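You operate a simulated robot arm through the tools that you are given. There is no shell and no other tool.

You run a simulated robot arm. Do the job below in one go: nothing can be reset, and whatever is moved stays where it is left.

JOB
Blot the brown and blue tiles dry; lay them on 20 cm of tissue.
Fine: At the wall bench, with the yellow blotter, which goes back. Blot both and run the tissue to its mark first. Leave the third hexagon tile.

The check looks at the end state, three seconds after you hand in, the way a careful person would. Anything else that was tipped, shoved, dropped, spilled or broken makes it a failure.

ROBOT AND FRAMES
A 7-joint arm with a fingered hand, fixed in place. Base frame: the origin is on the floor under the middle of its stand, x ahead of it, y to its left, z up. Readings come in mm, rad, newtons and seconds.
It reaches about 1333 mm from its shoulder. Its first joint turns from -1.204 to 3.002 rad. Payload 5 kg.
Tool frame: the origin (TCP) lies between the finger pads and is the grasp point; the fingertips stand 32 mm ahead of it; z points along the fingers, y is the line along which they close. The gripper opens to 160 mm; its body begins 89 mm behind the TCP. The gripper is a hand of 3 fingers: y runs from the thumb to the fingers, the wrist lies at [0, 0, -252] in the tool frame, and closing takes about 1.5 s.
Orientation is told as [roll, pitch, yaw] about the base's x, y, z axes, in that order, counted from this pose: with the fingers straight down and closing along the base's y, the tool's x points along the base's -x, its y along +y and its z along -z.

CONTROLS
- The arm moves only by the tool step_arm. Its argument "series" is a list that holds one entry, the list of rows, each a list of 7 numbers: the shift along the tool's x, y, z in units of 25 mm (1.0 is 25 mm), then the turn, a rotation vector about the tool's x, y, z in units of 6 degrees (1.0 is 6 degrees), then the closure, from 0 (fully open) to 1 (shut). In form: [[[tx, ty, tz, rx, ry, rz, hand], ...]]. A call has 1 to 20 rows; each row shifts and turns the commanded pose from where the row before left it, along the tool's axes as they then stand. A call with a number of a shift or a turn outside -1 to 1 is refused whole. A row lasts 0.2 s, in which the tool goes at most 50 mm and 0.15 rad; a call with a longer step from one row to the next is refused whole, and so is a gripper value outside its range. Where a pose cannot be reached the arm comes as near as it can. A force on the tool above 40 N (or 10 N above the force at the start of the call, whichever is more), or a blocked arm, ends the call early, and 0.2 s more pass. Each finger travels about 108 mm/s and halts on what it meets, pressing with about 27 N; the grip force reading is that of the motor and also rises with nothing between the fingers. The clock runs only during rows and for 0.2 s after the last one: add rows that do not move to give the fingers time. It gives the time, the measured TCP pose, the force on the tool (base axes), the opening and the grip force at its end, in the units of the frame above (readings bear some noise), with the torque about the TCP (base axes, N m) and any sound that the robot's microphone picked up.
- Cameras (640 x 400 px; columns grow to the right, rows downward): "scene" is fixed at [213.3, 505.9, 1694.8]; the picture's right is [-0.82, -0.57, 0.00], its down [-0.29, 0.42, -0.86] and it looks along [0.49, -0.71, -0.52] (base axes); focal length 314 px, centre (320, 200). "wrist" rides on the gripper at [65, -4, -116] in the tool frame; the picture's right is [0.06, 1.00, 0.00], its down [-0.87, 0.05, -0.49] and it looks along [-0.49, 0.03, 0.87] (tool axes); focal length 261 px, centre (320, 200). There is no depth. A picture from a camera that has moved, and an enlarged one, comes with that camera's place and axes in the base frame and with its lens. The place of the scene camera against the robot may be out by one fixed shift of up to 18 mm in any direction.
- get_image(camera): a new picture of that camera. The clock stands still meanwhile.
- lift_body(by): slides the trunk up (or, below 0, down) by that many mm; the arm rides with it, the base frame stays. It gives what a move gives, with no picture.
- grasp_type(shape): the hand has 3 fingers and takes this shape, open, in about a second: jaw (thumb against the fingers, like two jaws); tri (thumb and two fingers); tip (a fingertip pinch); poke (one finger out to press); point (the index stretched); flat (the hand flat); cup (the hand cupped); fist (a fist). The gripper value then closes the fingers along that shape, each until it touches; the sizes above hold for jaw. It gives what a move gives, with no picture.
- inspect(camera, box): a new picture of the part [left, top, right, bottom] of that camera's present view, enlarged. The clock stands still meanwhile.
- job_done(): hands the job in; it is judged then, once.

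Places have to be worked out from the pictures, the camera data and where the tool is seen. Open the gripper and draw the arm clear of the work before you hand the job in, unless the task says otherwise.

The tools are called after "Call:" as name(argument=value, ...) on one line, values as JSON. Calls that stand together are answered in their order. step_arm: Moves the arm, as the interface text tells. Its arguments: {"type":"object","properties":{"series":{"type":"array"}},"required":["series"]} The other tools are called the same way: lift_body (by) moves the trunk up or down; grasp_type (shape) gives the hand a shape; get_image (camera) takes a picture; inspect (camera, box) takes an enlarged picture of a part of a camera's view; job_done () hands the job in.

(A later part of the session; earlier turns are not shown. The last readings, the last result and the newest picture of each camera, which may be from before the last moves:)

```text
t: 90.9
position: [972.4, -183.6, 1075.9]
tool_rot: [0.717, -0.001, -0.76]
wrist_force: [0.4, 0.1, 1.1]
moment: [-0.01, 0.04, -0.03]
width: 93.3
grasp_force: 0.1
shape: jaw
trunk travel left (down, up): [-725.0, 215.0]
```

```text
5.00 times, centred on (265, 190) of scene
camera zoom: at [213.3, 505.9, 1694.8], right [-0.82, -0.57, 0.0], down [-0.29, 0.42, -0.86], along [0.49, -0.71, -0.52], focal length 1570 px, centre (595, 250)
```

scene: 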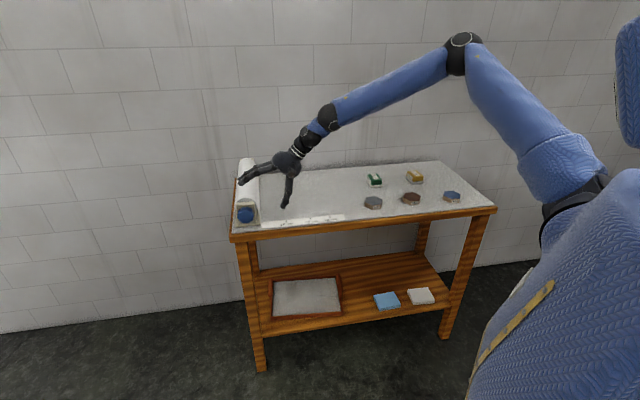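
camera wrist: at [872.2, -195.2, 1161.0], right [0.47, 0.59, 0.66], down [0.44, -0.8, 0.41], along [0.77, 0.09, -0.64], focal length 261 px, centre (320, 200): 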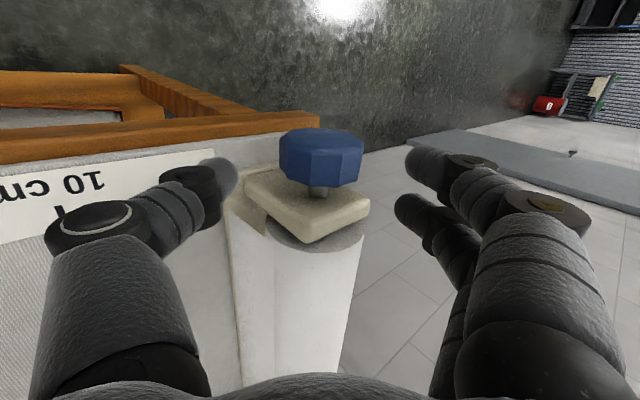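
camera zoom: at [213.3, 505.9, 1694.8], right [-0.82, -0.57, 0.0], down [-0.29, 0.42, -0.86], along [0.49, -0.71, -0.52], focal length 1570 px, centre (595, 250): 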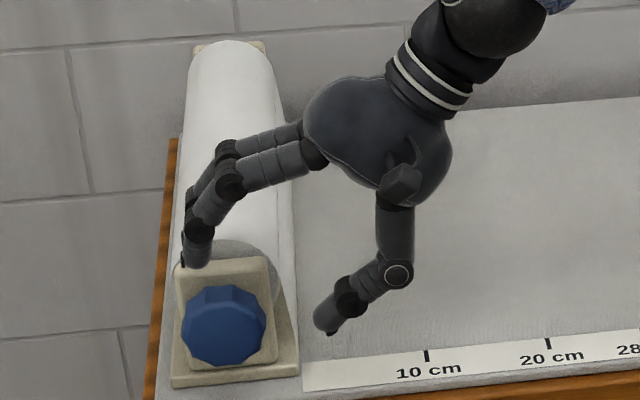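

Zoom to refine the knob's position in this nearer view.

Call:
inspect(camera="wrist", box=[230, 100, 410, 250])

```text
2.67 times, centred on (320, 175) of wrist
camera zoom: at [872.2, -195.2, 1161.0], right [0.47, 0.59, 0.66], down [0.44, -0.8, 0.41], along [0.77, 0.09, -0.64], focal length 695 px, centre (320, 267)
```

zoom: 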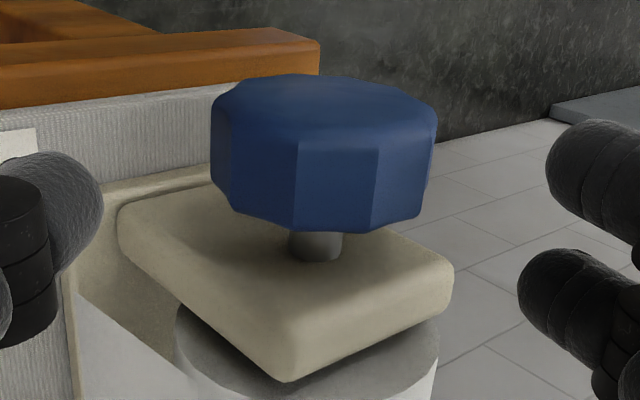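

The knob's body centre is now 57 mm ahead of the TCP, almost on axis. I'll advance the rest with a small forward bias so the rear finger clears the plate.

Call:
step_arm(series=[[[0.08, 0, 0.6, 0, 0, 0, 0.42], [0.08, 0, 0.6, 0, 0, 0, 0.42], [0, 0, 0.6, 0, 0, 0, 0.42], [0, 0, 0.44, 0, 0, 0, 0.42], [0, 0, 0, 0, 0, 0, 0.42]]])

Call:
get_image(camera="wrist")

Call:
inspect(camera="scene", box=[225, 150, 305, 230])

```text
t: 92.1
position: [996.1, -154.0, 1034.5]
tool_rot: [0.716, 0.0, -0.761]
wrist_force: [-0.1, -0.1, 0.7]
moment: [-0.01, 0.02, -0.03]
width: 93.2
grasp_force: 0.1
shape: jaw
trunk travel left (down, up): [-725.0, 215.0]
```

```text
taken
camera wrist: at [894.4, -165.7, 1118.5], right [0.47, 0.59, 0.66], down [0.44, -0.8, 0.41], along [0.77, 0.09, -0.64], focal length 261 px, centre (320, 200)
```

wrist: 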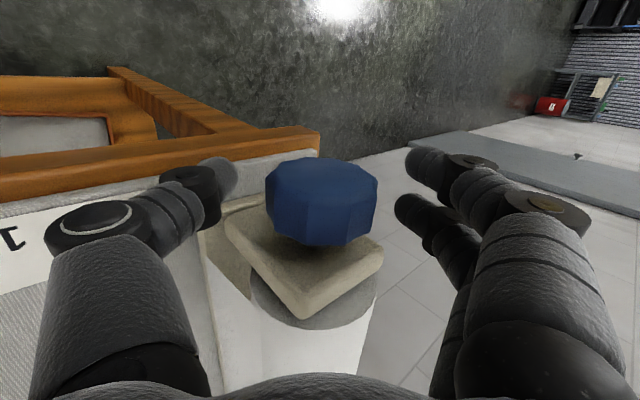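

```text
5.00 times, centred on (265, 190) of scene
camera zoom: at [213.3, 505.9, 1694.8], right [-0.82, -0.57, 0.0], down [-0.29, 0.42, -0.86], along [0.49, -0.71, -0.52], focal length 1570 px, centre (595, 250)
```

zoom: 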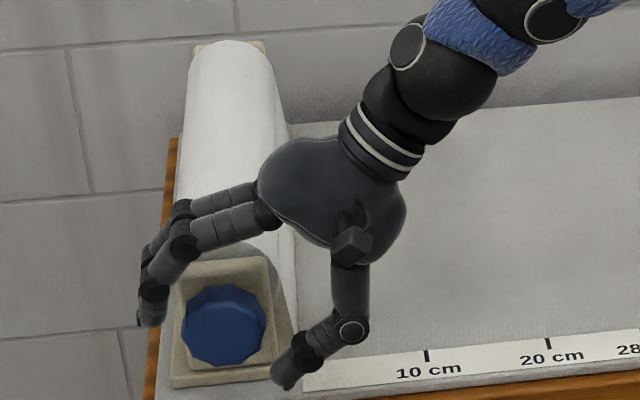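

The knob sits right between the fingers. I'll close on it.

Call:
step_arm(series=[[[0, 0, 0, 0, 0, 0, 0.5], [0, 0, 0, 0, 0, 0, 0.6], [0, 0, 0, 0, 0, 0, 0.75], [0, 0, 0, 0, 0, 0, 1], [0, 0, 0, 0, 0, 0, 1], [0, 0, 0, 0, 0, 0, 1]]])

Call:
get_image(camera="wrist")

Call:
inspect(camera="scene", box=[225, 150, 305, 230])

```text
t: 93.5
position: [995.1, -153.8, 1033.9]
tool_rot: [0.714, 0.001, -0.76]
wrist_force: [-1.4, 2.2, -3.1]
moment: [-0.19, -0.13, 0.3]
width: 45.9
grasp_force: 27.2
shape: jaw
trunk travel left (down, up): [-725.0, 215.0]
```

```text
taken
camera wrist: at [894.5, -165.2, 1117.9], right [0.47, 0.59, 0.66], down [0.44, -0.8, 0.41], along [0.77, 0.09, -0.64], focal length 261 px, centre (320, 200)
```

wrist: 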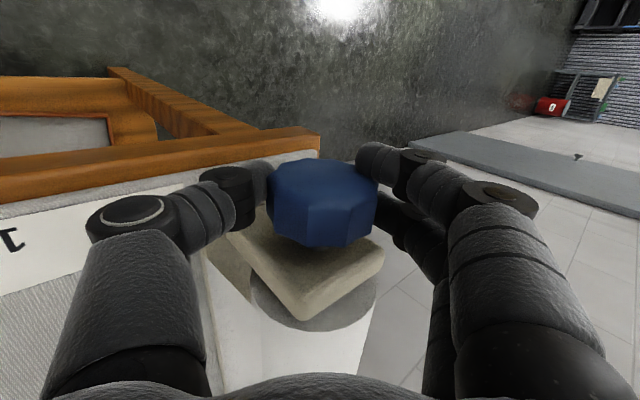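

```text
5.00 times, centred on (265, 190) of scene
camera zoom: at [213.3, 505.9, 1694.8], right [-0.82, -0.57, 0.0], down [-0.29, 0.42, -0.86], along [0.49, -0.71, -0.52], focal length 1570 px, centre (595, 250)
```

zoom: 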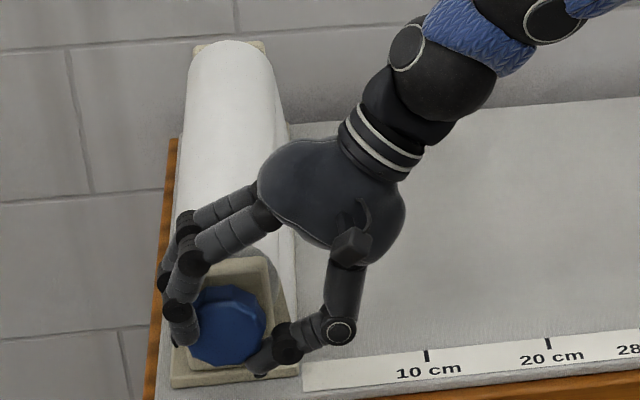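

Gripped firmly. I'll make a small trial turn of about 12° clockwise, seen from the front, about the knob's axis and watch the force and the tissue.

Call:
step_arm(series=[[[0, -0.017, 0, -0.5, 0, 0, 1], [0, -0.017, 0, -0.5, 0, 0, 1], [0, -0.017, 0, -0.5, 0, 0, 1], [0, -0.017, 0, -0.5, 0, 0, 1], [0, 0, 0, 0, 0, 0, 1]]])

Call:
get_image(camera="wrist")

Call:
inspect(camera="scene", box=[225, 150, 325, 240])

```text
t: 94.7
position: [995.1, -154.4, 1031.6]
tool_rot: [0.924, 0.0, -0.759]
wrist_force: [-7.1, 4.0, -7.9]
moment: [-0.29, -0.17, 0.42]
width: 45.5
grasp_force: 27.5
shape: jaw
trunk travel left (down, up): [-725.0, 215.0]
```

```text
taken
camera wrist: at [882.8, -177.6, 1098.2], right [0.37, 0.48, 0.8], down [0.38, -0.86, 0.34], along [0.85, 0.18, -0.5], focal length 261 px, centre (320, 200)
```

wrist: 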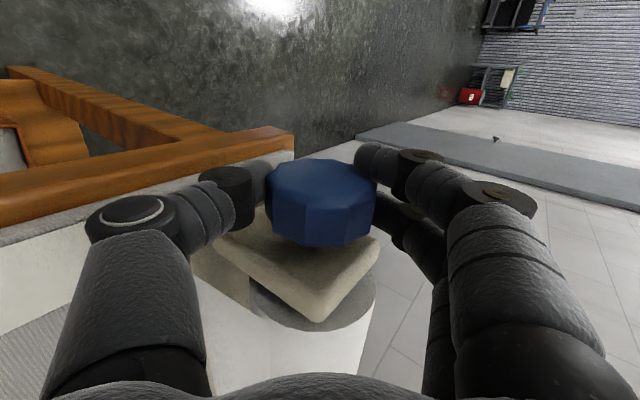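

```text
4.44 times, centred on (275, 195) of scene
camera zoom: at [213.3, 505.9, 1694.8], right [-0.82, -0.57, 0.0], down [-0.29, 0.42, -0.86], along [0.49, -0.71, -0.52], focal length 1396 px, centre (520, 222)
```

zoom: 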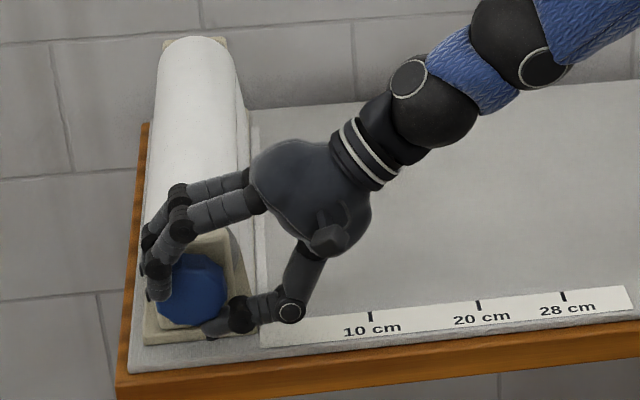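

It turns freely and a strip of tissue has begun to appear on the right. Direction is correct. I'll carry on another 20°.

Call:
step_arm(series=[[[0, -0.02, 0, -0.667, 0, 0, 1], [0, -0.02, 0, -0.667, 0, 0, 1], [0, -0.02, 0, -0.667, 0, 0, 1], [0, -0.02, 0, -0.667, 0, 0, 1], [0, -0.02, 0, -0.667, 0, 0, 1], [0, 0, 0, 0, 0, 0, 1]]])

Call:
get_image(camera="wrist")

Call:
inspect(camera="scene", box=[225, 150, 325, 240])

```text
t: 95.6
position: [990.3, -158.3, 1033.3]
tool_rot: [1.158, 0.0, -0.759]
wrist_force: [17.0, 15.7, -22.0]
moment: [-0.57, -0.33, 0.24]
width: 41.8
grasp_force: 26.6
shape: jaw
out of reach, approached as far as the arm can: row 3, 4
trunk travel left (down, up): [-725.0, 215.0]
stopped in row 4: the force on the tool passed its limit at 40 N (the readings are from after the stop); the commanded pose is now the measured one
```

```text
taken
camera wrist: at [869.0, -190.3, 1076.1], right [0.23, 0.33, 0.91], down [0.33, -0.91, 0.25], along [0.91, 0.25, -0.32], focal length 261 px, centre (320, 200)
```

wrist: 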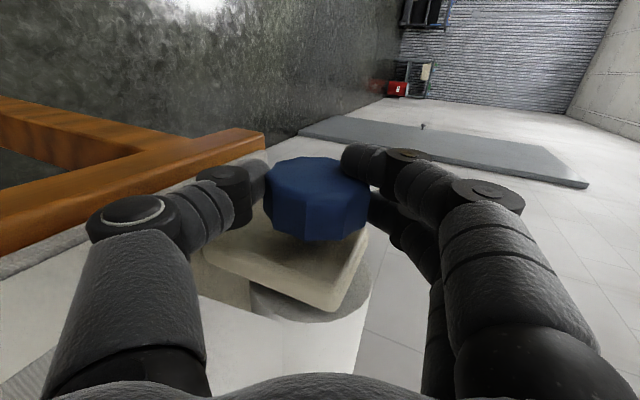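

```text
4.44 times, centred on (275, 195) of scene
camera zoom: at [213.3, 505.9, 1694.8], right [-0.82, -0.57, 0.0], down [-0.29, 0.42, -0.86], along [0.49, -0.71, -0.52], focal length 1396 px, centre (520, 222)
```

zoom: 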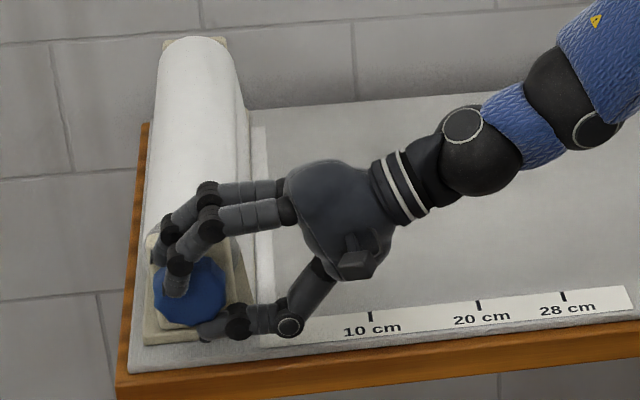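

The arm hit its low limit at about α = 24°, so it pulled on the knob and stopped. About 2 cm of tissue is out. I'll open the fingers right away, back off along the hand axis, then drop the trunk to gain range at this end.

Call:
step_arm(series=[[[0, 0, 0, 0, 0, 0, 0.6], [0, 0, 0, 0, 0, 0, 0.42], [0, 0, 0, 0, 0, 0, 0.42], [0, 0, 0, 0, 0, 0, 0.42], [0, 0, 0, 0, 0, 0, 0.42]]])

Call:
get_image(camera="wrist")

Call:
inspect(camera="scene", box=[225, 150, 325, 240])

```text
t: 96.8
position: [989.0, -157.0, 1038.0]
tool_rot: [1.165, -0.002, -0.76]
wrist_force: [1.4, 0.0, 1.0]
moment: [0.03, 0.02, -0.04]
width: 92.2
grasp_force: 0.0
shape: jaw
trunk travel left (down, up): [-725.0, 215.0]
```

```text
taken
camera wrist: at [867.1, -191.4, 1080.3], right [0.23, 0.33, 0.92], down [0.33, -0.91, 0.25], along [0.92, 0.25, -0.32], focal length 261 px, centre (320, 200)
```

wrist: 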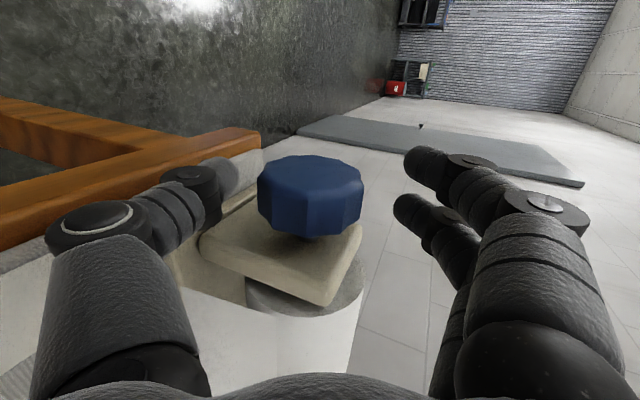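

```text
4.44 times, centred on (275, 195) of scene
camera zoom: at [213.3, 505.9, 1694.8], right [-0.82, -0.57, 0.0], down [-0.29, 0.42, -0.86], along [0.49, -0.71, -0.52], focal length 1396 px, centre (520, 222)
```

zoom: 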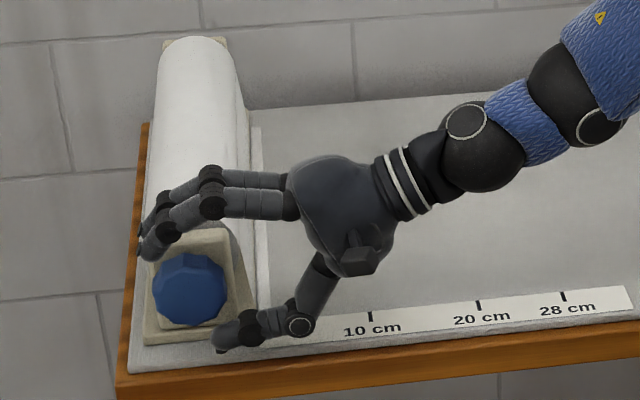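

Tissue stays out and the knob holds its position. Backing off along the hand axis and raising the hand before lowering the trunk.

Call:
step_arm(series=[[[0, 0, -0.5, 0, 0, 0, 0.42], [0, 0, -0.9, 0, 0, 0, 0.42], [0, 0, -0.9, 0, 0, 0, 0.42], [0, 0, -0.9, 0, 0, 0, 0.42], [0, 0, -0.9, 0, 0, 0, 0.42], [0, 0.8, -0.35, 0.7, 0, 0, 0.42], [0, 0.8, -0.35, 0.7, 0, 0, 0.42], [0, 0.8, -0.4, 0.7, 0, 0, 0.42], [0, 0.8, -0.45, 0.7, 0, 0, 0.42], [0, 0.75, -0.5, 0.7, 0, 0, 0.42], [0, 0.75, -0.5, 0.7, 0, 0, 0.42], [0, 0, 0, 0, 0, 0, 0.42]]])

Call:
get_image(camera="wrist")

```text
t: 99.4
position: [933.2, -219.3, 1211.4]
tool_rot: [0.724, 0.002, -0.76]
wrist_force: [0.8, -1.3, -0.1]
moment: [0.02, -0.02, 0.02]
width: 92.6
grasp_force: 0.0
shape: jaw
trunk travel left (down, up): [-725.0, 215.0]
```

```text
taken
camera wrist: at [830.4, -231.1, 1296.2], right [0.47, 0.58, 0.66], down [0.43, -0.81, 0.4], along [0.77, 0.1, -0.63], focal length 261 px, centre (320, 200)
```

wrist: 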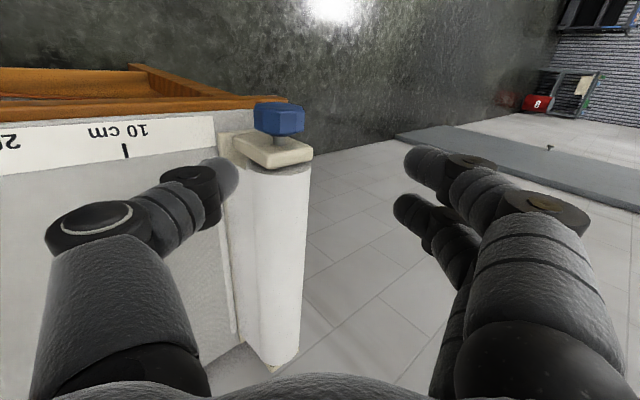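

Now lower the trunk 150 mm. The TCP goes to z ≈ 1061, and the lowest fingertip stays well above the bench.

Call:
lift_body(by=-150)

Call:
get_image(camera="wrist")

Call:
inspect(camera="scene", box=[225, 130, 345, 240])

```text
t: 101.2
position: [932.0, -216.4, 1063.4]
tool_rot: [0.724, -0.002, -0.763]
wrist_force: [0.0, -0.4, 0.0]
moment: [0.02, -0.01, -0.02]
width: 92.4
grasp_force: 0.0
shape: jaw
trunk travel left (down, up): [-575.0, 365.0]
```

```text
taken
camera wrist: at [830.0, -229.5, 1146.8], right [0.47, 0.59, 0.66], down [0.43, -0.81, 0.41], along [0.77, 0.1, -0.63], focal length 261 px, centre (320, 200)
```

wrist: 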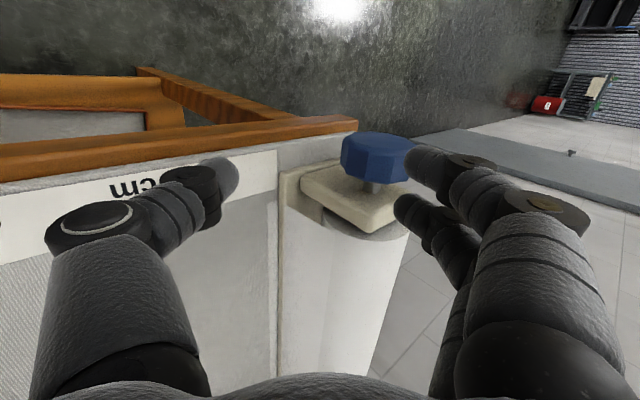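

```text
3.64 times, centred on (285, 185) of scene
camera zoom: at [213.3, 505.9, 1694.8], right [-0.82, -0.57, 0.0], down [-0.29, 0.42, -0.86], along [0.49, -0.71, -0.52], focal length 1142 px, centre (447, 254)
```

zoom: 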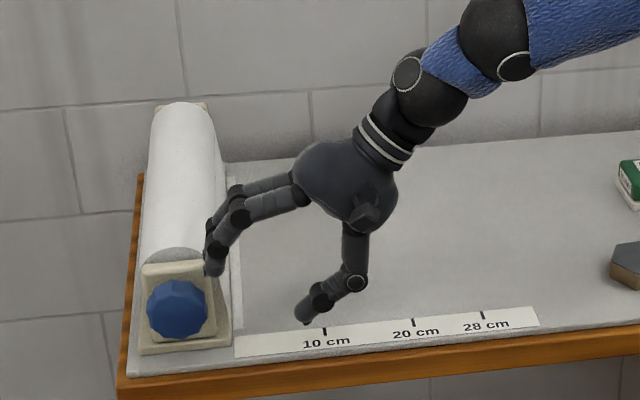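

The knob body centre is about (1003, -153, 1028). I'll turn the hand to a steeper start angle (θ ≈ 33°) and stage about 100 mm up the hand axis from the knob.

Call:
step_arm(series=[[[0, 0, -0.4, 0.71, 0, 0, 0.42], [0, 0, -0.4, 0.71, 0, 0, 0.42], [-0.07, 0.805, 0, 0, 0, 0, 0.42], [-0.07, 0.805, 0, 0, 0, 0, 0.42], [-0.07, 0.805, 0, 0, 0, 0, 0.42], [0, 0, 0, 0, 0, 0, 0.42]]])

Call:
get_image(camera="wrist")

Call:
inspect(camera="wrist", box=[230, 80, 410, 230])

```text
t: 102.6
position: [962.0, -194.3, 1111.3]
tool_rot: [0.576, -0.002, -0.76]
wrist_force: [0.2, -0.6, 0.3]
moment: [0.0, -0.03, -0.05]
width: 92.2
grasp_force: 0.0
shape: jaw
trunk travel left (down, up): [-575.0, 365.0]
```

```text
taken
camera wrist: at [869.3, -196.5, 1205.5], right [0.53, 0.65, 0.54], down [0.48, -0.76, 0.44], along [0.7, 0.02, -0.71], focal length 261 px, centre (320, 200)
```

wrist: 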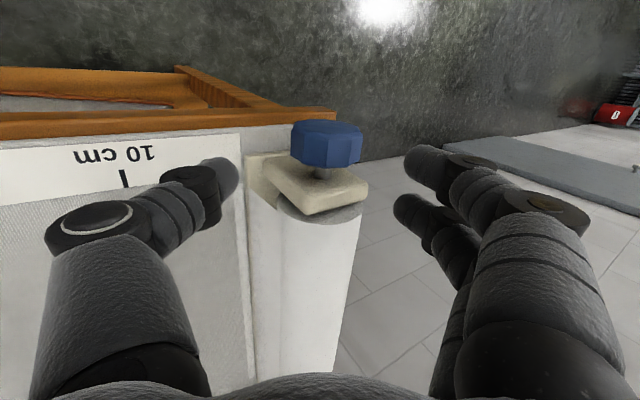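

```text
2.67 times, centred on (320, 155) of wrist
camera zoom: at [869.3, -196.5, 1205.5], right [0.53, 0.65, 0.54], down [0.48, -0.76, 0.44], along [0.7, 0.02, -0.71], focal length 695 px, centre (320, 320)
```

zoom: 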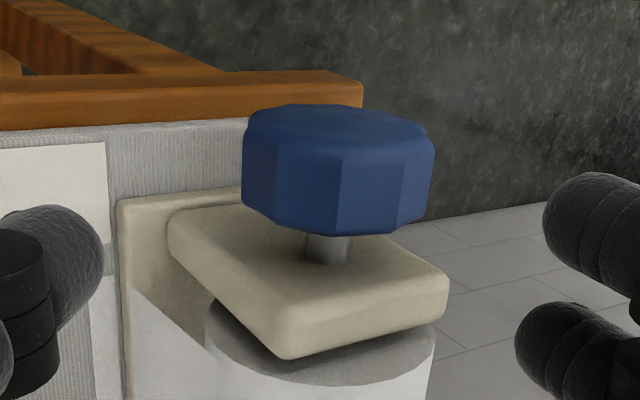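

Visual fix: the knob centre is 99 mm ahead and about 6 mm to +y. I'll advance with that correction.

Call:
step_arm(series=[[[0.02, 0.06, 0.8, 0, 0, 0, 0.42], [0.02, 0.06, 0.8, 0, 0, 0, 0.42], [0, 0.06, 0.8, 0, 0, 0, 0.42], [0, 0.06, 0.8, 0, 0, 0, 0.42], [0, 0, 0.8, 0, 0, 0, 0.42], [0, 0, 0, 0, 0, 0, 0.42]]])

Call:
get_image(camera="wrist")

```text
t: 104.0
position: [1001.6, -150.1, 1030.5]
tool_rot: [0.577, -0.001, -0.761]
wrist_force: [-0.2, -0.5, -0.1]
moment: [-0.04, -0.01, -0.04]
width: 92.6
grasp_force: 0.1
shape: jaw
trunk travel left (down, up): [-575.0, 365.0]
```

```text
taken
camera wrist: at [909.7, -152.3, 1125.7], right [0.53, 0.65, 0.54], down [0.48, -0.76, 0.44], along [0.7, 0.02, -0.71], focal length 261 px, centre (320, 200)
```

wrist: 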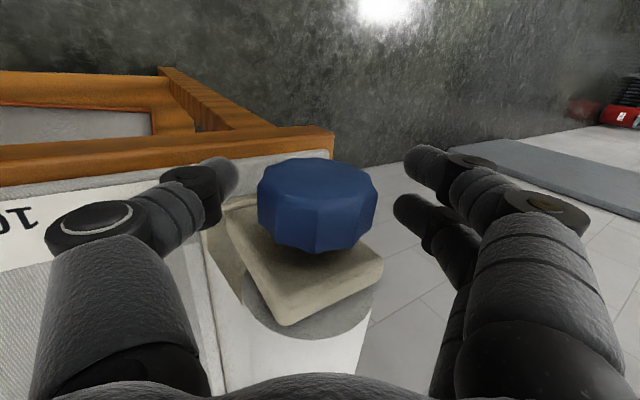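

Centred within about 1 mm. I'll grip and turn clockwise 20° first.

Call:
step_arm(series=[[[0, -0.04, 0, 0, 0, 0, 0.55], [0, 0, 0, 0, 0, 0, 0.7], [0, 0, 0, 0, 0, 0, 1], [0, 0, 0, 0, 0, 0, 1], [0, 0, 0, 0, 0, 0, 1], [0, 0, 0, -0.5, 0, 0, 1], [0, 0, 0, -0.7, 0, 0, 1], [0, 0, 0, -0.7, 0, 0, 1], [0, 0, 0, -0.7, 0, 0, 1], [0, 0, 0, -0.7, 0, 0, 1], [0, 0, 0, 0, 0, 0, 1]]])

Call:
get_image(camera="wrist")

Call:
inspect(camera="scene", box=[225, 140, 345, 240])

```text
t: 106.4
position: [1002.0, -149.6, 1029.4]
tool_rot: [0.92, -0.002, -0.76]
wrist_force: [-6.7, 3.4, -14.1]
moment: [-0.31, -0.23, 0.52]
width: 40.1
grasp_force: 26.8
shape: jaw
trunk travel left (down, up): [-575.0, 365.0]
```

```text
taken
camera wrist: at [890.0, -173.4, 1095.3], right [0.37, 0.48, 0.79], down [0.38, -0.86, 0.34], along [0.85, 0.18, -0.5], focal length 261 px, centre (320, 200)
```

wrist: 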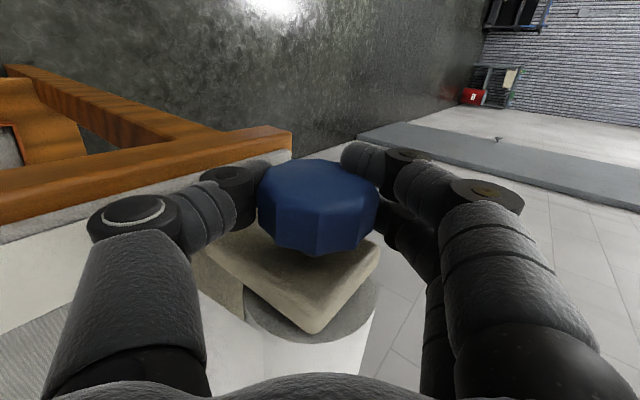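

```text
4.00 times, centred on (285, 190) of scene
camera zoom: at [213.3, 505.9, 1694.8], right [-0.82, -0.57, 0.0], down [-0.29, 0.42, -0.86], along [0.49, -0.71, -0.52], focal length 1256 px, centre (460, 240)
```

zoom: 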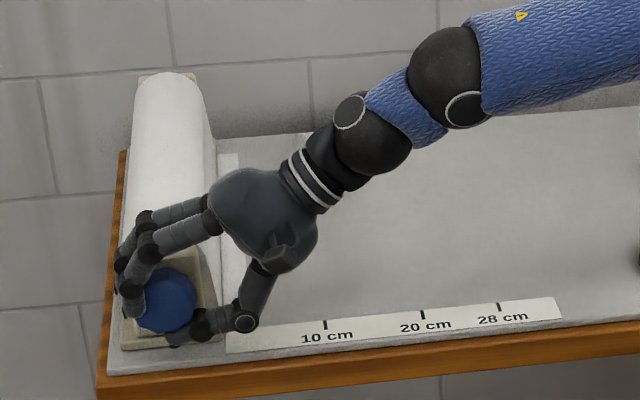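

It turns well. I'll continue another 18° towards θ ≈ 71°.

Call:
step_arm(series=[[[0, 0, 0, -0.6, 0, 0, 1], [0, 0, 0, -0.6, 0, 0, 1], [0, 0, 0, -0.6, 0, 0, 1], [0, 0, 0, -0.6, 0, 0, 1], [0, 0, 0, -0.6, 0, 0, 1], [0, 0, 0, 0, 0, 0, 1]]])

Call:
get_image(camera="wrist")

Call:
inspect(camera="scene", box=[225, 140, 345, 240])

```text
t: 107.8
position: [1001.7, -151.3, 1029.1]
tool_rot: [1.236, 0.002, -0.761]
wrist_force: [-6.5, 3.3, -14.9]
moment: [-0.48, -0.38, 0.4]
width: 40.2
grasp_force: 26.8
shape: jaw
trunk travel left (down, up): [-575.0, 365.0]
```

```text
taken
camera wrist: at [878.9, -185.1, 1063.0], right [0.18, 0.28, 0.94], down [0.32, -0.92, 0.21], along [0.93, 0.26, -0.26], focal length 261 px, centre (320, 200)
```

wrist: 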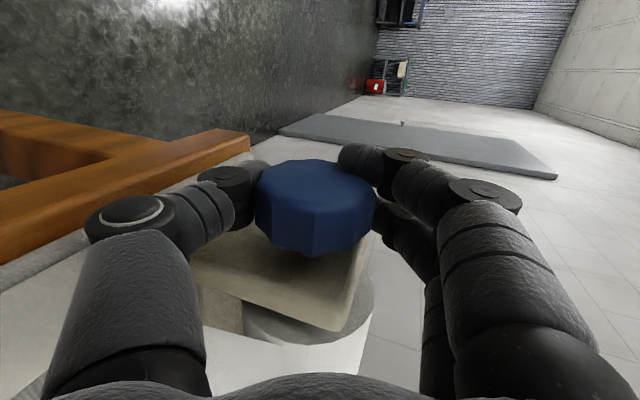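

```text
4.00 times, centred on (285, 190) of scene
camera zoom: at [213.3, 505.9, 1694.8], right [-0.82, -0.57, 0.0], down [-0.29, 0.42, -0.86], along [0.49, -0.71, -0.52], focal length 1256 px, centre (460, 240)
```

zoom: 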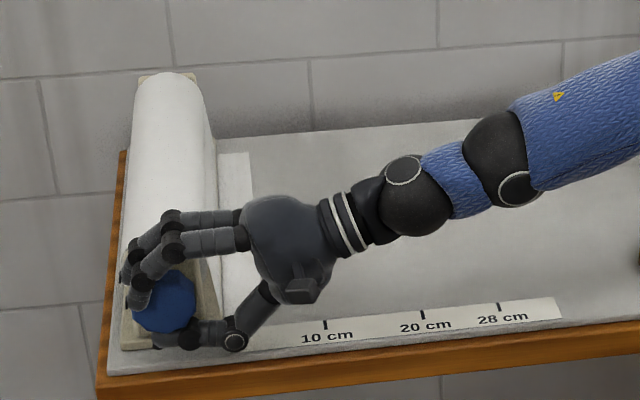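

θ = 71° now and forces are modest. I'll open, back off 85 mm, swing back around the knob axis by 38°, and come in again.

Call:
step_arm(series=[[[0, 0, 0, 0, 0, 0, 0.42], [0, 0, 0, 0, 0, 0, 0.42], [0, 0, -0.7, 0, 0, 0, 0.42], [0, 0, -0.9, 0, 0, 0, 0.42], [0, 0, -0.9, 0, 0, 0, 0.42], [0, 0, -0.9, 0, 0, 0, 0.42], [0, 0.225, 0.008, 0.633, 0, 0, 0.42], [0, 0.225, 0.008, 0.633, 0, 0, 0.42], [0, 0.225, 0.008, 0.633, 0, 0, 0.42], [0, 0.225, 0.008, 0.633, 0, 0, 0.42], [0, 0.225, 0.008, 0.633, 0, 0, 0.42], [0, 0.225, 0.008, 0.633, 0, 0, 0.42], [0, 0.225, 0.008, 0.633, 0, 0, 0.42], [0, 0.225, 0.008, 0.633, 0, 0, 0.42], [0, 0.225, 0.008, 0.633, 0, 0, 0.42], [0, 0.225, 0.008, 0.633, 0, 0, 0.42], [0, 0, 0, 0, 0, 0, 0.42]]])

Call:
get_image(camera="wrist")

Call:
inspect(camera="wrist", box=[230, 80, 410, 230])

Call:
inspect(camera="scene", box=[225, 140, 345, 240])

```text
t: 111.4
position: [969.0, -184.1, 1101.6]
tool_rot: [0.572, -0.003, -0.762]
wrist_force: [-0.1, 0.0, -0.1]
moment: [-0.05, -0.04, -0.04]
width: 92.5
grasp_force: 0.0
shape: jaw
trunk travel left (down, up): [-575.0, 365.0]
```

```text
taken
camera wrist: at [876.9, -186.0, 1196.7], right [0.53, 0.65, 0.54], down [0.48, -0.76, 0.44], along [0.7, 0.02, -0.71], focal length 261 px, centre (320, 200)
```

wrist: 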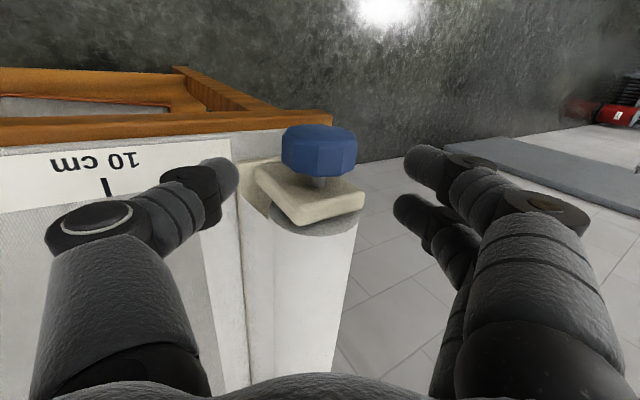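

```text
2.67 times, centred on (320, 155) of wrist
camera zoom: at [876.9, -186.0, 1196.7], right [0.53, 0.65, 0.54], down [0.48, -0.76, 0.44], along [0.7, 0.02, -0.71], focal length 695 px, centre (320, 320)
```

zoom: 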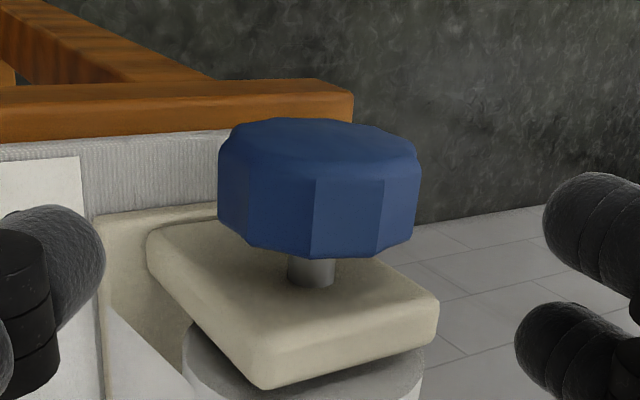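

```text
4.00 times, centred on (285, 190) of scene
camera zoom: at [213.3, 505.9, 1694.8], right [-0.82, -0.57, 0.0], down [-0.29, 0.42, -0.86], along [0.49, -0.71, -0.52], focal length 1256 px, centre (460, 240)
```

zoom: 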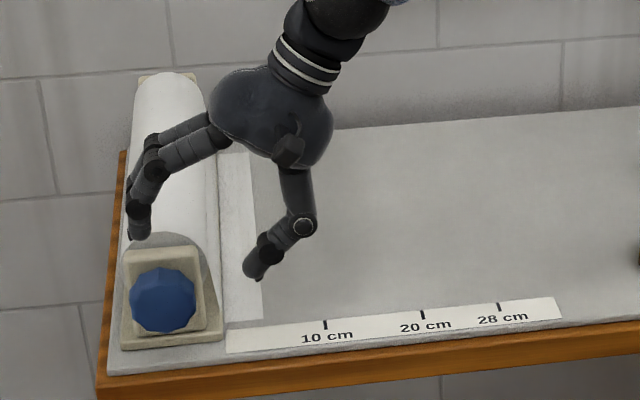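

About 3.5 cm of tissue is out after 63° of turning, so roughly 330° more is needed. The knob is dead centre; I'll go in, grip and turn 41°.

Call:
step_arm(series=[[[0.01, 0, 0.85, 0, 0, 0, 0.42], [0.01, 0, 0.85, 0, 0, 0, 0.42], [0, 0, 0.85, 0, 0, 0, 0.42], [0, 0, 0.85, 0, 0, 0, 0.42], [0, 0, 0, 0, 0, 0, 0.6], [0, 0, 0, 0, 0, 0, 1], [0, 0, 0, 0, 0, 0, 1], [0, 0, 0, 0, 0, 0, 1], [0, 0, 0, -0.6, 0, 0, 1], [0, 0, 0, -0.78, 0, 0, 1], [0, 0, 0, -0.78, 0, 0, 1], [0, 0, 0, -0.78, 0, 0, 1], [0, 0, 0, -0.78, 0, 0, 1], [0, 0, 0, -0.78, 0, 0, 1], [0, 0, 0, -0.78, 0, 0, 1], [0, 0, 0, -0.78, 0, 0, 1], [0, 0, 0, -0.78, 0, 0, 1], [0, 0, 0, 0, 0, 0, 1]]])

Call:
get_image(camera="wrist")

Call:
inspect(camera="scene", box=[225, 140, 345, 240])

```text
t: 115.2
position: [1002.8, -150.3, 1028.4]
tool_rot: [1.289, 0.0, -0.761]
wrist_force: [-8.6, 2.5, -12.4]
moment: [-0.37, -0.23, 0.26]
width: 42.8
grasp_force: 27.1
shape: jaw
trunk travel left (down, up): [-575.0, 365.0]
```

```text
taken
camera wrist: at [877.2, -186.3, 1056.9], right [0.15, 0.25, 0.96], down [0.31, -0.93, 0.19], along [0.94, 0.27, -0.21], focal length 261 px, centre (320, 200)
```

wrist: 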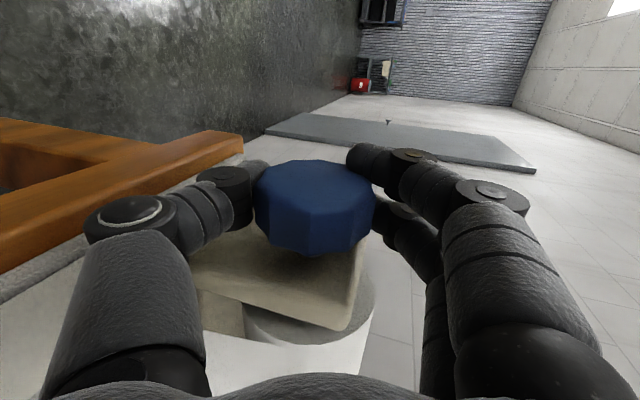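

```text
4.00 times, centred on (285, 190) of scene
camera zoom: at [213.3, 505.9, 1694.8], right [-0.82, -0.57, 0.0], down [-0.29, 0.42, -0.86], along [0.49, -0.71, -0.52], focal length 1256 px, centre (460, 240)
```

zoom: 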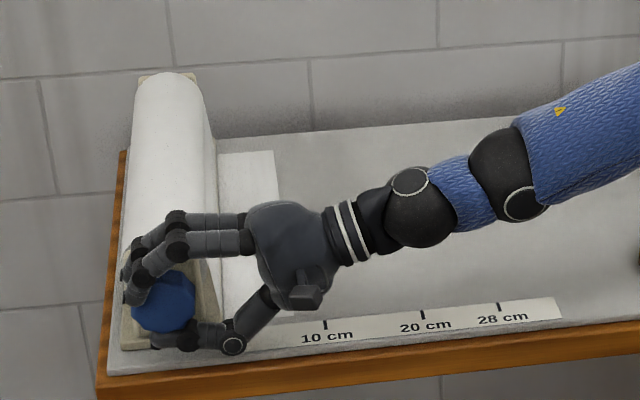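

Great, steady progress. I'll run the reset cycle: open, back off, swing back 41°, re-approach, then check centring.

Call:
step_arm(series=[[[0, 0, 0, 0, 0, 0, 0.42], [0, 0, 0, 0, 0, 0, 0.42], [0, 0, -0.85, 0, 0, 0, 0.42], [0, 0, -0.85, 0, 0, 0, 0.42], [0, 0, -0.85, 0, 0, 0, 0.42], [0, 0, -0.85, 0, 0, 0, 0.42], [0, 0.243, 0.009, 0.684, 0, 0, 0.42], [0, 0.243, 0.009, 0.684, 0, 0, 0.42], [0, 0.243, 0.009, 0.684, 0, 0, 0.42], [0, 0.243, 0.009, 0.684, 0, 0, 0.42], [0, 0.243, 0.009, 0.684, 0, 0, 0.42], [0, 0.243, 0.009, 0.684, 0, 0, 0.42], [0, 0.243, 0.009, 0.684, 0, 0, 0.42], [0, 0.243, 0.009, 0.684, 0, 0, 0.42], [0, 0.243, 0.009, 0.684, 0, 0, 0.42], [0, 0.243, 0.009, 0.684, 0, 0, 0.42], [0, 0, 0.8, 0, 0, 0, 0.42], [0, 0, 0.9, 0, 0, 0, 0.42], [0, 0, 0.9, 0, 0, 0, 0.42], [0, 0, 0.8, 0, 0, 0, 0.42]]])

Call:
get_image(camera="wrist")

Call:
inspect(camera="scene", box=[225, 140, 345, 240])

```text
t: 119.4
position: [1002.9, -151.0, 1029.2]
tool_rot: [0.573, -0.002, -0.762]
wrist_force: [-0.2, 1.6, -0.8]
moment: [-0.02, 0.02, 0.01]
width: 92.5
grasp_force: 0.0
shape: jaw
trunk travel left (down, up): [-575.0, 365.0]
```

```text
taken
camera wrist: at [909.5, -152.8, 1123.9], right [0.53, 0.65, 0.54], down [0.48, -0.76, 0.44], along [0.7, 0.02, -0.71], focal length 261 px, centre (320, 200)
```

wrist: 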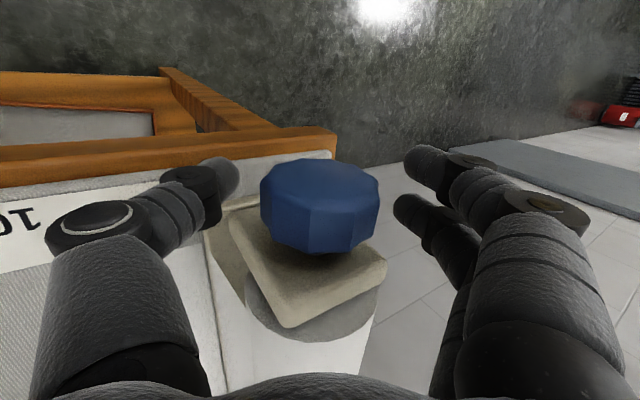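

```text
4.00 times, centred on (285, 190) of scene
camera zoom: at [213.3, 505.9, 1694.8], right [-0.82, -0.57, 0.0], down [-0.29, 0.42, -0.86], along [0.49, -0.71, -0.52], focal length 1256 px, centre (460, 240)
```

zoom: 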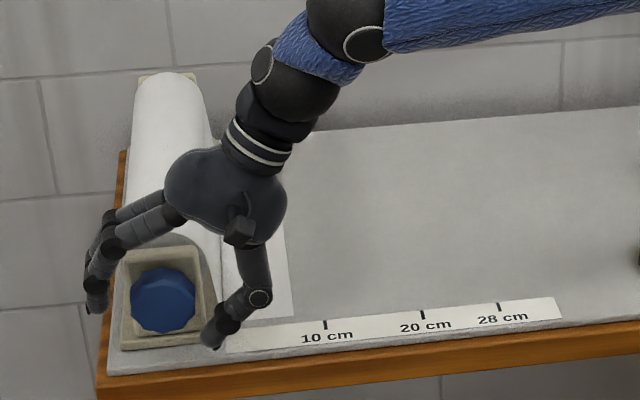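

Centred again, with about 6.5 cm out. Grip and turn another 41°.

Call:
step_arm(series=[[[0, 0, 0, 0, 0, 0, 0.6], [0, 0, 0, 0, 0, 0, 1], [0, 0, 0, 0, 0, 0, 1], [0, 0, 0, 0, 0, 0, 1], [0, 0, 0, -0.6, 0, 0, 1], [0, 0, 0, -0.78, 0, 0, 1], [0, 0, 0, -0.78, 0, 0, 1], [0, 0, 0, -0.78, 0, 0, 1], [0, 0, 0, -0.78, 0, 0, 1], [0, 0, 0, -0.78, 0, 0, 1], [0, 0, 0, -0.78, 0, 0, 1], [0, 0, 0, -0.78, 0, 0, 1], [0, 0, 0, -0.78, 0, 0, 1], [0, 0, 0, 0, 0, 0, 1]]])

Call:
step_arm(series=[[[0, 0, 0, 0, 0, 0, 0.42], [0, 0, 0, 0, 0, 0, 0.42], [0, 0, -0.85, 0, 0, 0, 0.42], [0, 0, -0.85, 0, 0, 0, 0.42], [0, 0, -0.85, 0, 0, 0, 0.42], [0, 0, -0.85, 0, 0, 0, 0.42], [0, 0.243, 0.009, 0.684, 0, 0, 0.42], [0, 0.243, 0.009, 0.684, 0, 0, 0.42], [0, 0.243, 0.009, 0.684, 0, 0, 0.42], [0, 0.243, 0.009, 0.684, 0, 0, 0.42], [0, 0.243, 0.009, 0.684, 0, 0, 0.42], [0, 0.243, 0.009, 0.684, 0, 0, 0.42], [0, 0.243, 0.009, 0.684, 0, 0, 0.42], [0, 0.243, 0.009, 0.684, 0, 0, 0.42], [0, 0.243, 0.009, 0.684, 0, 0, 0.42], [0, 0.243, 0.009, 0.684, 0, 0, 0.42], [0, 0, 0, 0, 0, 0, 0.42]]])

Call:
get_image(camera="wrist")

Call:
inspect(camera="scene", box=[225, 140, 345, 240])

```text
t: 122.4
position: [1001.2, -150.9, 1027.2]
tool_rot: [1.288, 0.0, -0.761]
wrist_force: [-8.7, 5.5, -14.2]
moment: [-0.49, -0.4, 0.39]
width: 41.3
grasp_force: 27.3
shape: jaw
trunk travel left (down, up): [-575.0, 365.0]
```

```text
t: 126.0
position: [970.0, -182.8, 1102.7]
tool_rot: [0.575, -0.002, -0.762]
wrist_force: [-0.4, 1.2, -0.5]
moment: [0.0, 0.0, -0.01]
width: 92.5
grasp_force: 0.0
shape: jaw
trunk travel left (down, up): [-575.0, 365.0]
```

```text
taken
camera wrist: at [876.9, -185.5, 1197.2], right [0.53, 0.65, 0.54], down [0.48, -0.76, 0.44], along [0.7, 0.02, -0.71], focal length 261 px, centre (320, 200)
```

wrist: 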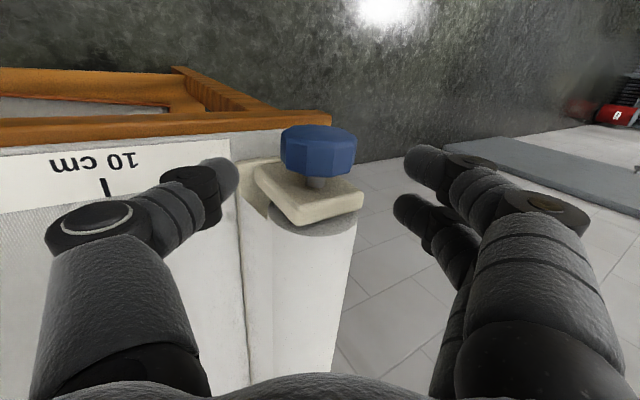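

```text
4.00 times, centred on (285, 190) of scene
camera zoom: at [213.3, 505.9, 1694.8], right [-0.82, -0.57, 0.0], down [-0.29, 0.42, -0.86], along [0.49, -0.71, -0.52], focal length 1256 px, centre (460, 240)
```

zoom: 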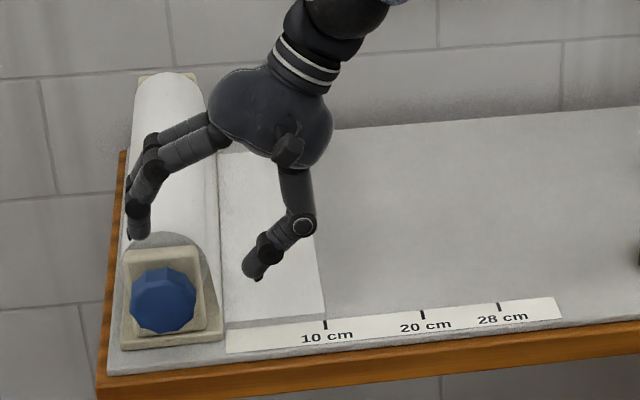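

The tissue is at about 10 cm now, with each 41° stroke giving about 3.3 cm. Another stroke.

Call:
step_arm(series=[[[0, 0, 0.8, 0, 0, 0, 0.42], [0, 0, 0.9, 0, 0, 0, 0.42], [0, 0, 0.9, 0, 0, 0, 0.42], [0, 0, 0.8, 0, 0, 0, 0.42], [0, 0, 0, 0, 0, 0, 0.6], [0, 0, 0, 0, 0, 0, 1], [0, 0, 0, 0, 0, 0, 1], [0, 0, 0, 0, 0, 0, 1], [0, 0, 0, -0.6, 0, 0, 1], [0, 0, 0, -0.78, 0, 0, 1], [0, 0, 0, -0.78, 0, 0, 1], [0, 0, 0, -0.78, 0, 0, 1], [0, 0, 0, -0.78, 0, 0, 1], [0, 0, 0, -0.78, 0, 0, 1], [0, 0, 0, -0.78, 0, 0, 1], [0, 0, 0, -0.78, 0, 0, 1], [0, 0, 0, -0.78, 0, 0, 1], [0, 0, 0, 0, 0, 0, 1]]])

Call:
step_arm(series=[[[0, 0, 0, 0, 0, 0, 0.42], [0, 0, 0, 0, 0, 0, 0.42], [0, 0, -0.85, 0, 0, 0, 0.42], [0, 0, -0.85, 0, 0, 0, 0.42], [0, 0, -0.85, 0, 0, 0, 0.42], [0, 0, -0.85, 0, 0, 0, 0.42], [0, 0.243, 0.009, 0.684, 0, 0, 0.42], [0, 0.243, 0.009, 0.684, 0, 0, 0.42], [0, 0.243, 0.009, 0.684, 0, 0, 0.42], [0, 0.243, 0.009, 0.684, 0, 0, 0.42], [0, 0.243, 0.009, 0.684, 0, 0, 0.42], [0, 0.243, 0.009, 0.684, 0, 0, 0.42], [0, 0.243, 0.009, 0.684, 0, 0, 0.42], [0, 0.243, 0.009, 0.684, 0, 0, 0.42], [0, 0.243, 0.009, 0.684, 0, 0, 0.42], [0, 0.243, 0.009, 0.684, 0, 0, 0.42], [0, 0, 0, 0, 0, 0, 0.42]]])

Call:
get_image(camera="wrist")

Call:
inspect(camera="scene", box=[225, 140, 345, 240])

```text
t: 129.8
position: [1000.6, -150.0, 1029.2]
tool_rot: [1.29, -0.003, -0.76]
wrist_force: [-15.3, 6.3, -15.3]
moment: [-0.53, -0.36, 0.48]
width: 40.7
grasp_force: 26.9
shape: jaw
trunk travel left (down, up): [-575.0, 365.0]
```

```text
t: 133.4
position: [969.2, -184.4, 1102.7]
tool_rot: [0.575, -0.002, -0.761]
wrist_force: [-0.1, 0.1, 0.1]
moment: [-0.02, 0.01, -0.01]
width: 92.2
grasp_force: 0.1
shape: jaw
trunk travel left (down, up): [-575.0, 365.0]
```

```text
taken
camera wrist: at [876.7, -185.2, 1197.1], right [0.53, 0.65, 0.54], down [0.48, -0.76, 0.44], along [0.7, 0.02, -0.71], focal length 261 px, centre (320, 200)
```

wrist: 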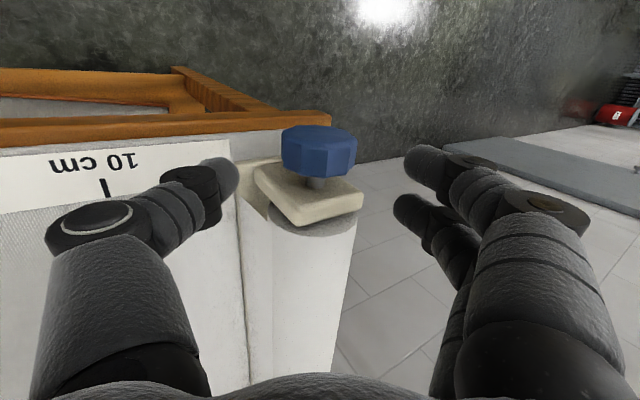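

```text
4.00 times, centred on (285, 190) of scene
camera zoom: at [213.3, 505.9, 1694.8], right [-0.82, -0.57, 0.0], down [-0.29, 0.42, -0.86], along [0.49, -0.71, -0.52], focal length 1256 px, centre (460, 240)
```

zoom: 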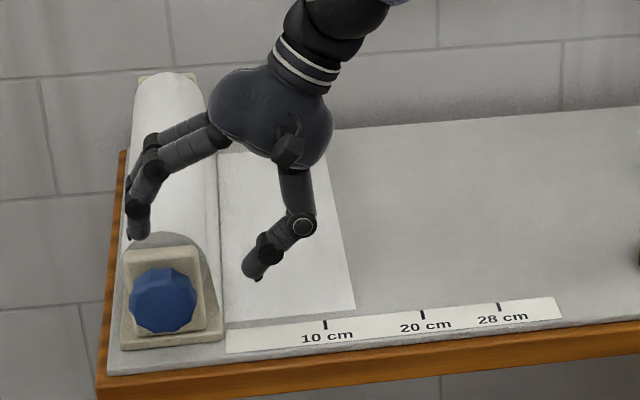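

About 13 cm. Another full stroke.

Call:
step_arm(series=[[[0, 0, 0.8, 0, 0, 0, 0.42], [0, 0, 0.9, 0, 0, 0, 0.42], [0, 0, 0.9, 0, 0, 0, 0.42], [0, 0, 0.8, 0, 0, 0, 0.42], [0, 0, 0, 0, 0, 0, 0.6], [0, 0, 0, 0, 0, 0, 1], [0, 0, 0, 0, 0, 0, 1], [0, 0, 0, 0, 0, 0, 1], [0, 0, 0, -0.6, 0, 0, 1], [0, 0, 0, -0.78, 0, 0, 1], [0, 0, 0, -0.78, 0, 0, 1], [0, 0, 0, -0.78, 0, 0, 1], [0, 0, 0, -0.78, 0, 0, 1], [0, 0, 0, -0.78, 0, 0, 1], [0, 0, 0, -0.78, 0, 0, 1], [0, 0, 0, -0.78, 0, 0, 1], [0, 0, 0, -0.78, 0, 0, 1], [0, 0, 0, 0, 0, 0, 1]]])

Call:
step_arm(series=[[[0, 0, 0, 0, 0, 0, 0.42], [0, 0, 0, 0, 0, 0, 0.42], [0, 0, -0.85, 0, 0, 0, 0.42], [0, 0, -0.85, 0, 0, 0, 0.42], [0, 0, -0.85, 0, 0, 0, 0.42], [0, 0, -0.85, 0, 0, 0, 0.42], [0, 0.243, 0.009, 0.684, 0, 0, 0.42], [0, 0.243, 0.009, 0.684, 0, 0, 0.42], [0, 0.243, 0.009, 0.684, 0, 0, 0.42], [0, 0.243, 0.009, 0.684, 0, 0, 0.42], [0, 0.243, 0.009, 0.684, 0, 0, 0.42], [0, 0.243, 0.009, 0.684, 0, 0, 0.42], [0, 0.243, 0.009, 0.684, 0, 0, 0.42], [0, 0.243, 0.009, 0.684, 0, 0, 0.42], [0, 0.243, 0.009, 0.684, 0, 0, 0.42], [0, 0.243, 0.009, 0.684, 0, 0, 0.42], [0, 0, 0, 0, 0, 0, 0.42]]])

Call:
get_image(camera="wrist")

Call:
inspect(camera="scene", box=[225, 140, 345, 240])

```text
t: 137.2
position: [1001.2, -150.0, 1030.1]
tool_rot: [1.29, -0.003, -0.761]
wrist_force: [-9.0, 1.8, -9.0]
moment: [-0.32, -0.21, 0.25]
width: 43.2
grasp_force: 27.3
shape: jaw
trunk travel left (down, up): [-575.0, 365.0]
```

```text
t: 140.8
position: [969.9, -182.3, 1103.2]
tool_rot: [0.576, -0.002, -0.76]
wrist_force: [0.0, 0.2, -0.4]
moment: [-0.04, 0.0, -0.02]
width: 92.7
grasp_force: 0.0
shape: jaw
trunk travel left (down, up): [-575.0, 365.0]
```

```text
taken
camera wrist: at [876.8, -185.3, 1197.4], right [0.53, 0.65, 0.54], down [0.48, -0.76, 0.44], along [0.7, 0.02, -0.71], focal length 261 px, centre (320, 200)
```

wrist: 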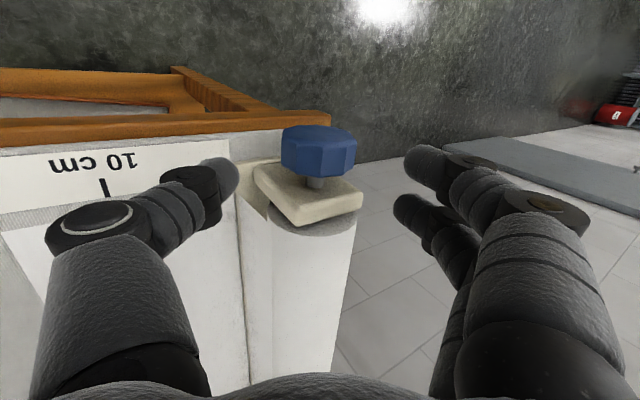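

```text
4.00 times, centred on (285, 190) of scene
camera zoom: at [213.3, 505.9, 1694.8], right [-0.82, -0.57, 0.0], down [-0.29, 0.42, -0.86], along [0.49, -0.71, -0.52], focal length 1256 px, centre (460, 240)
```

zoom: 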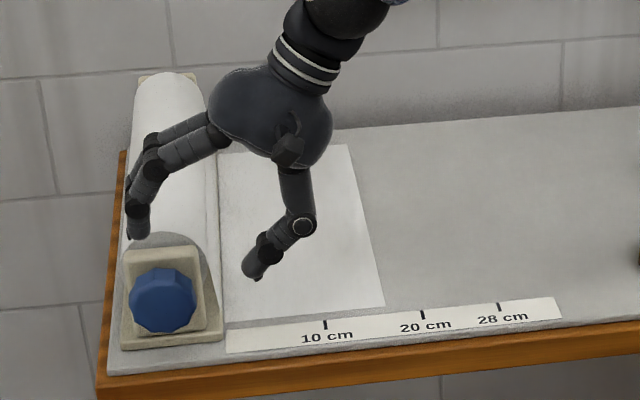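

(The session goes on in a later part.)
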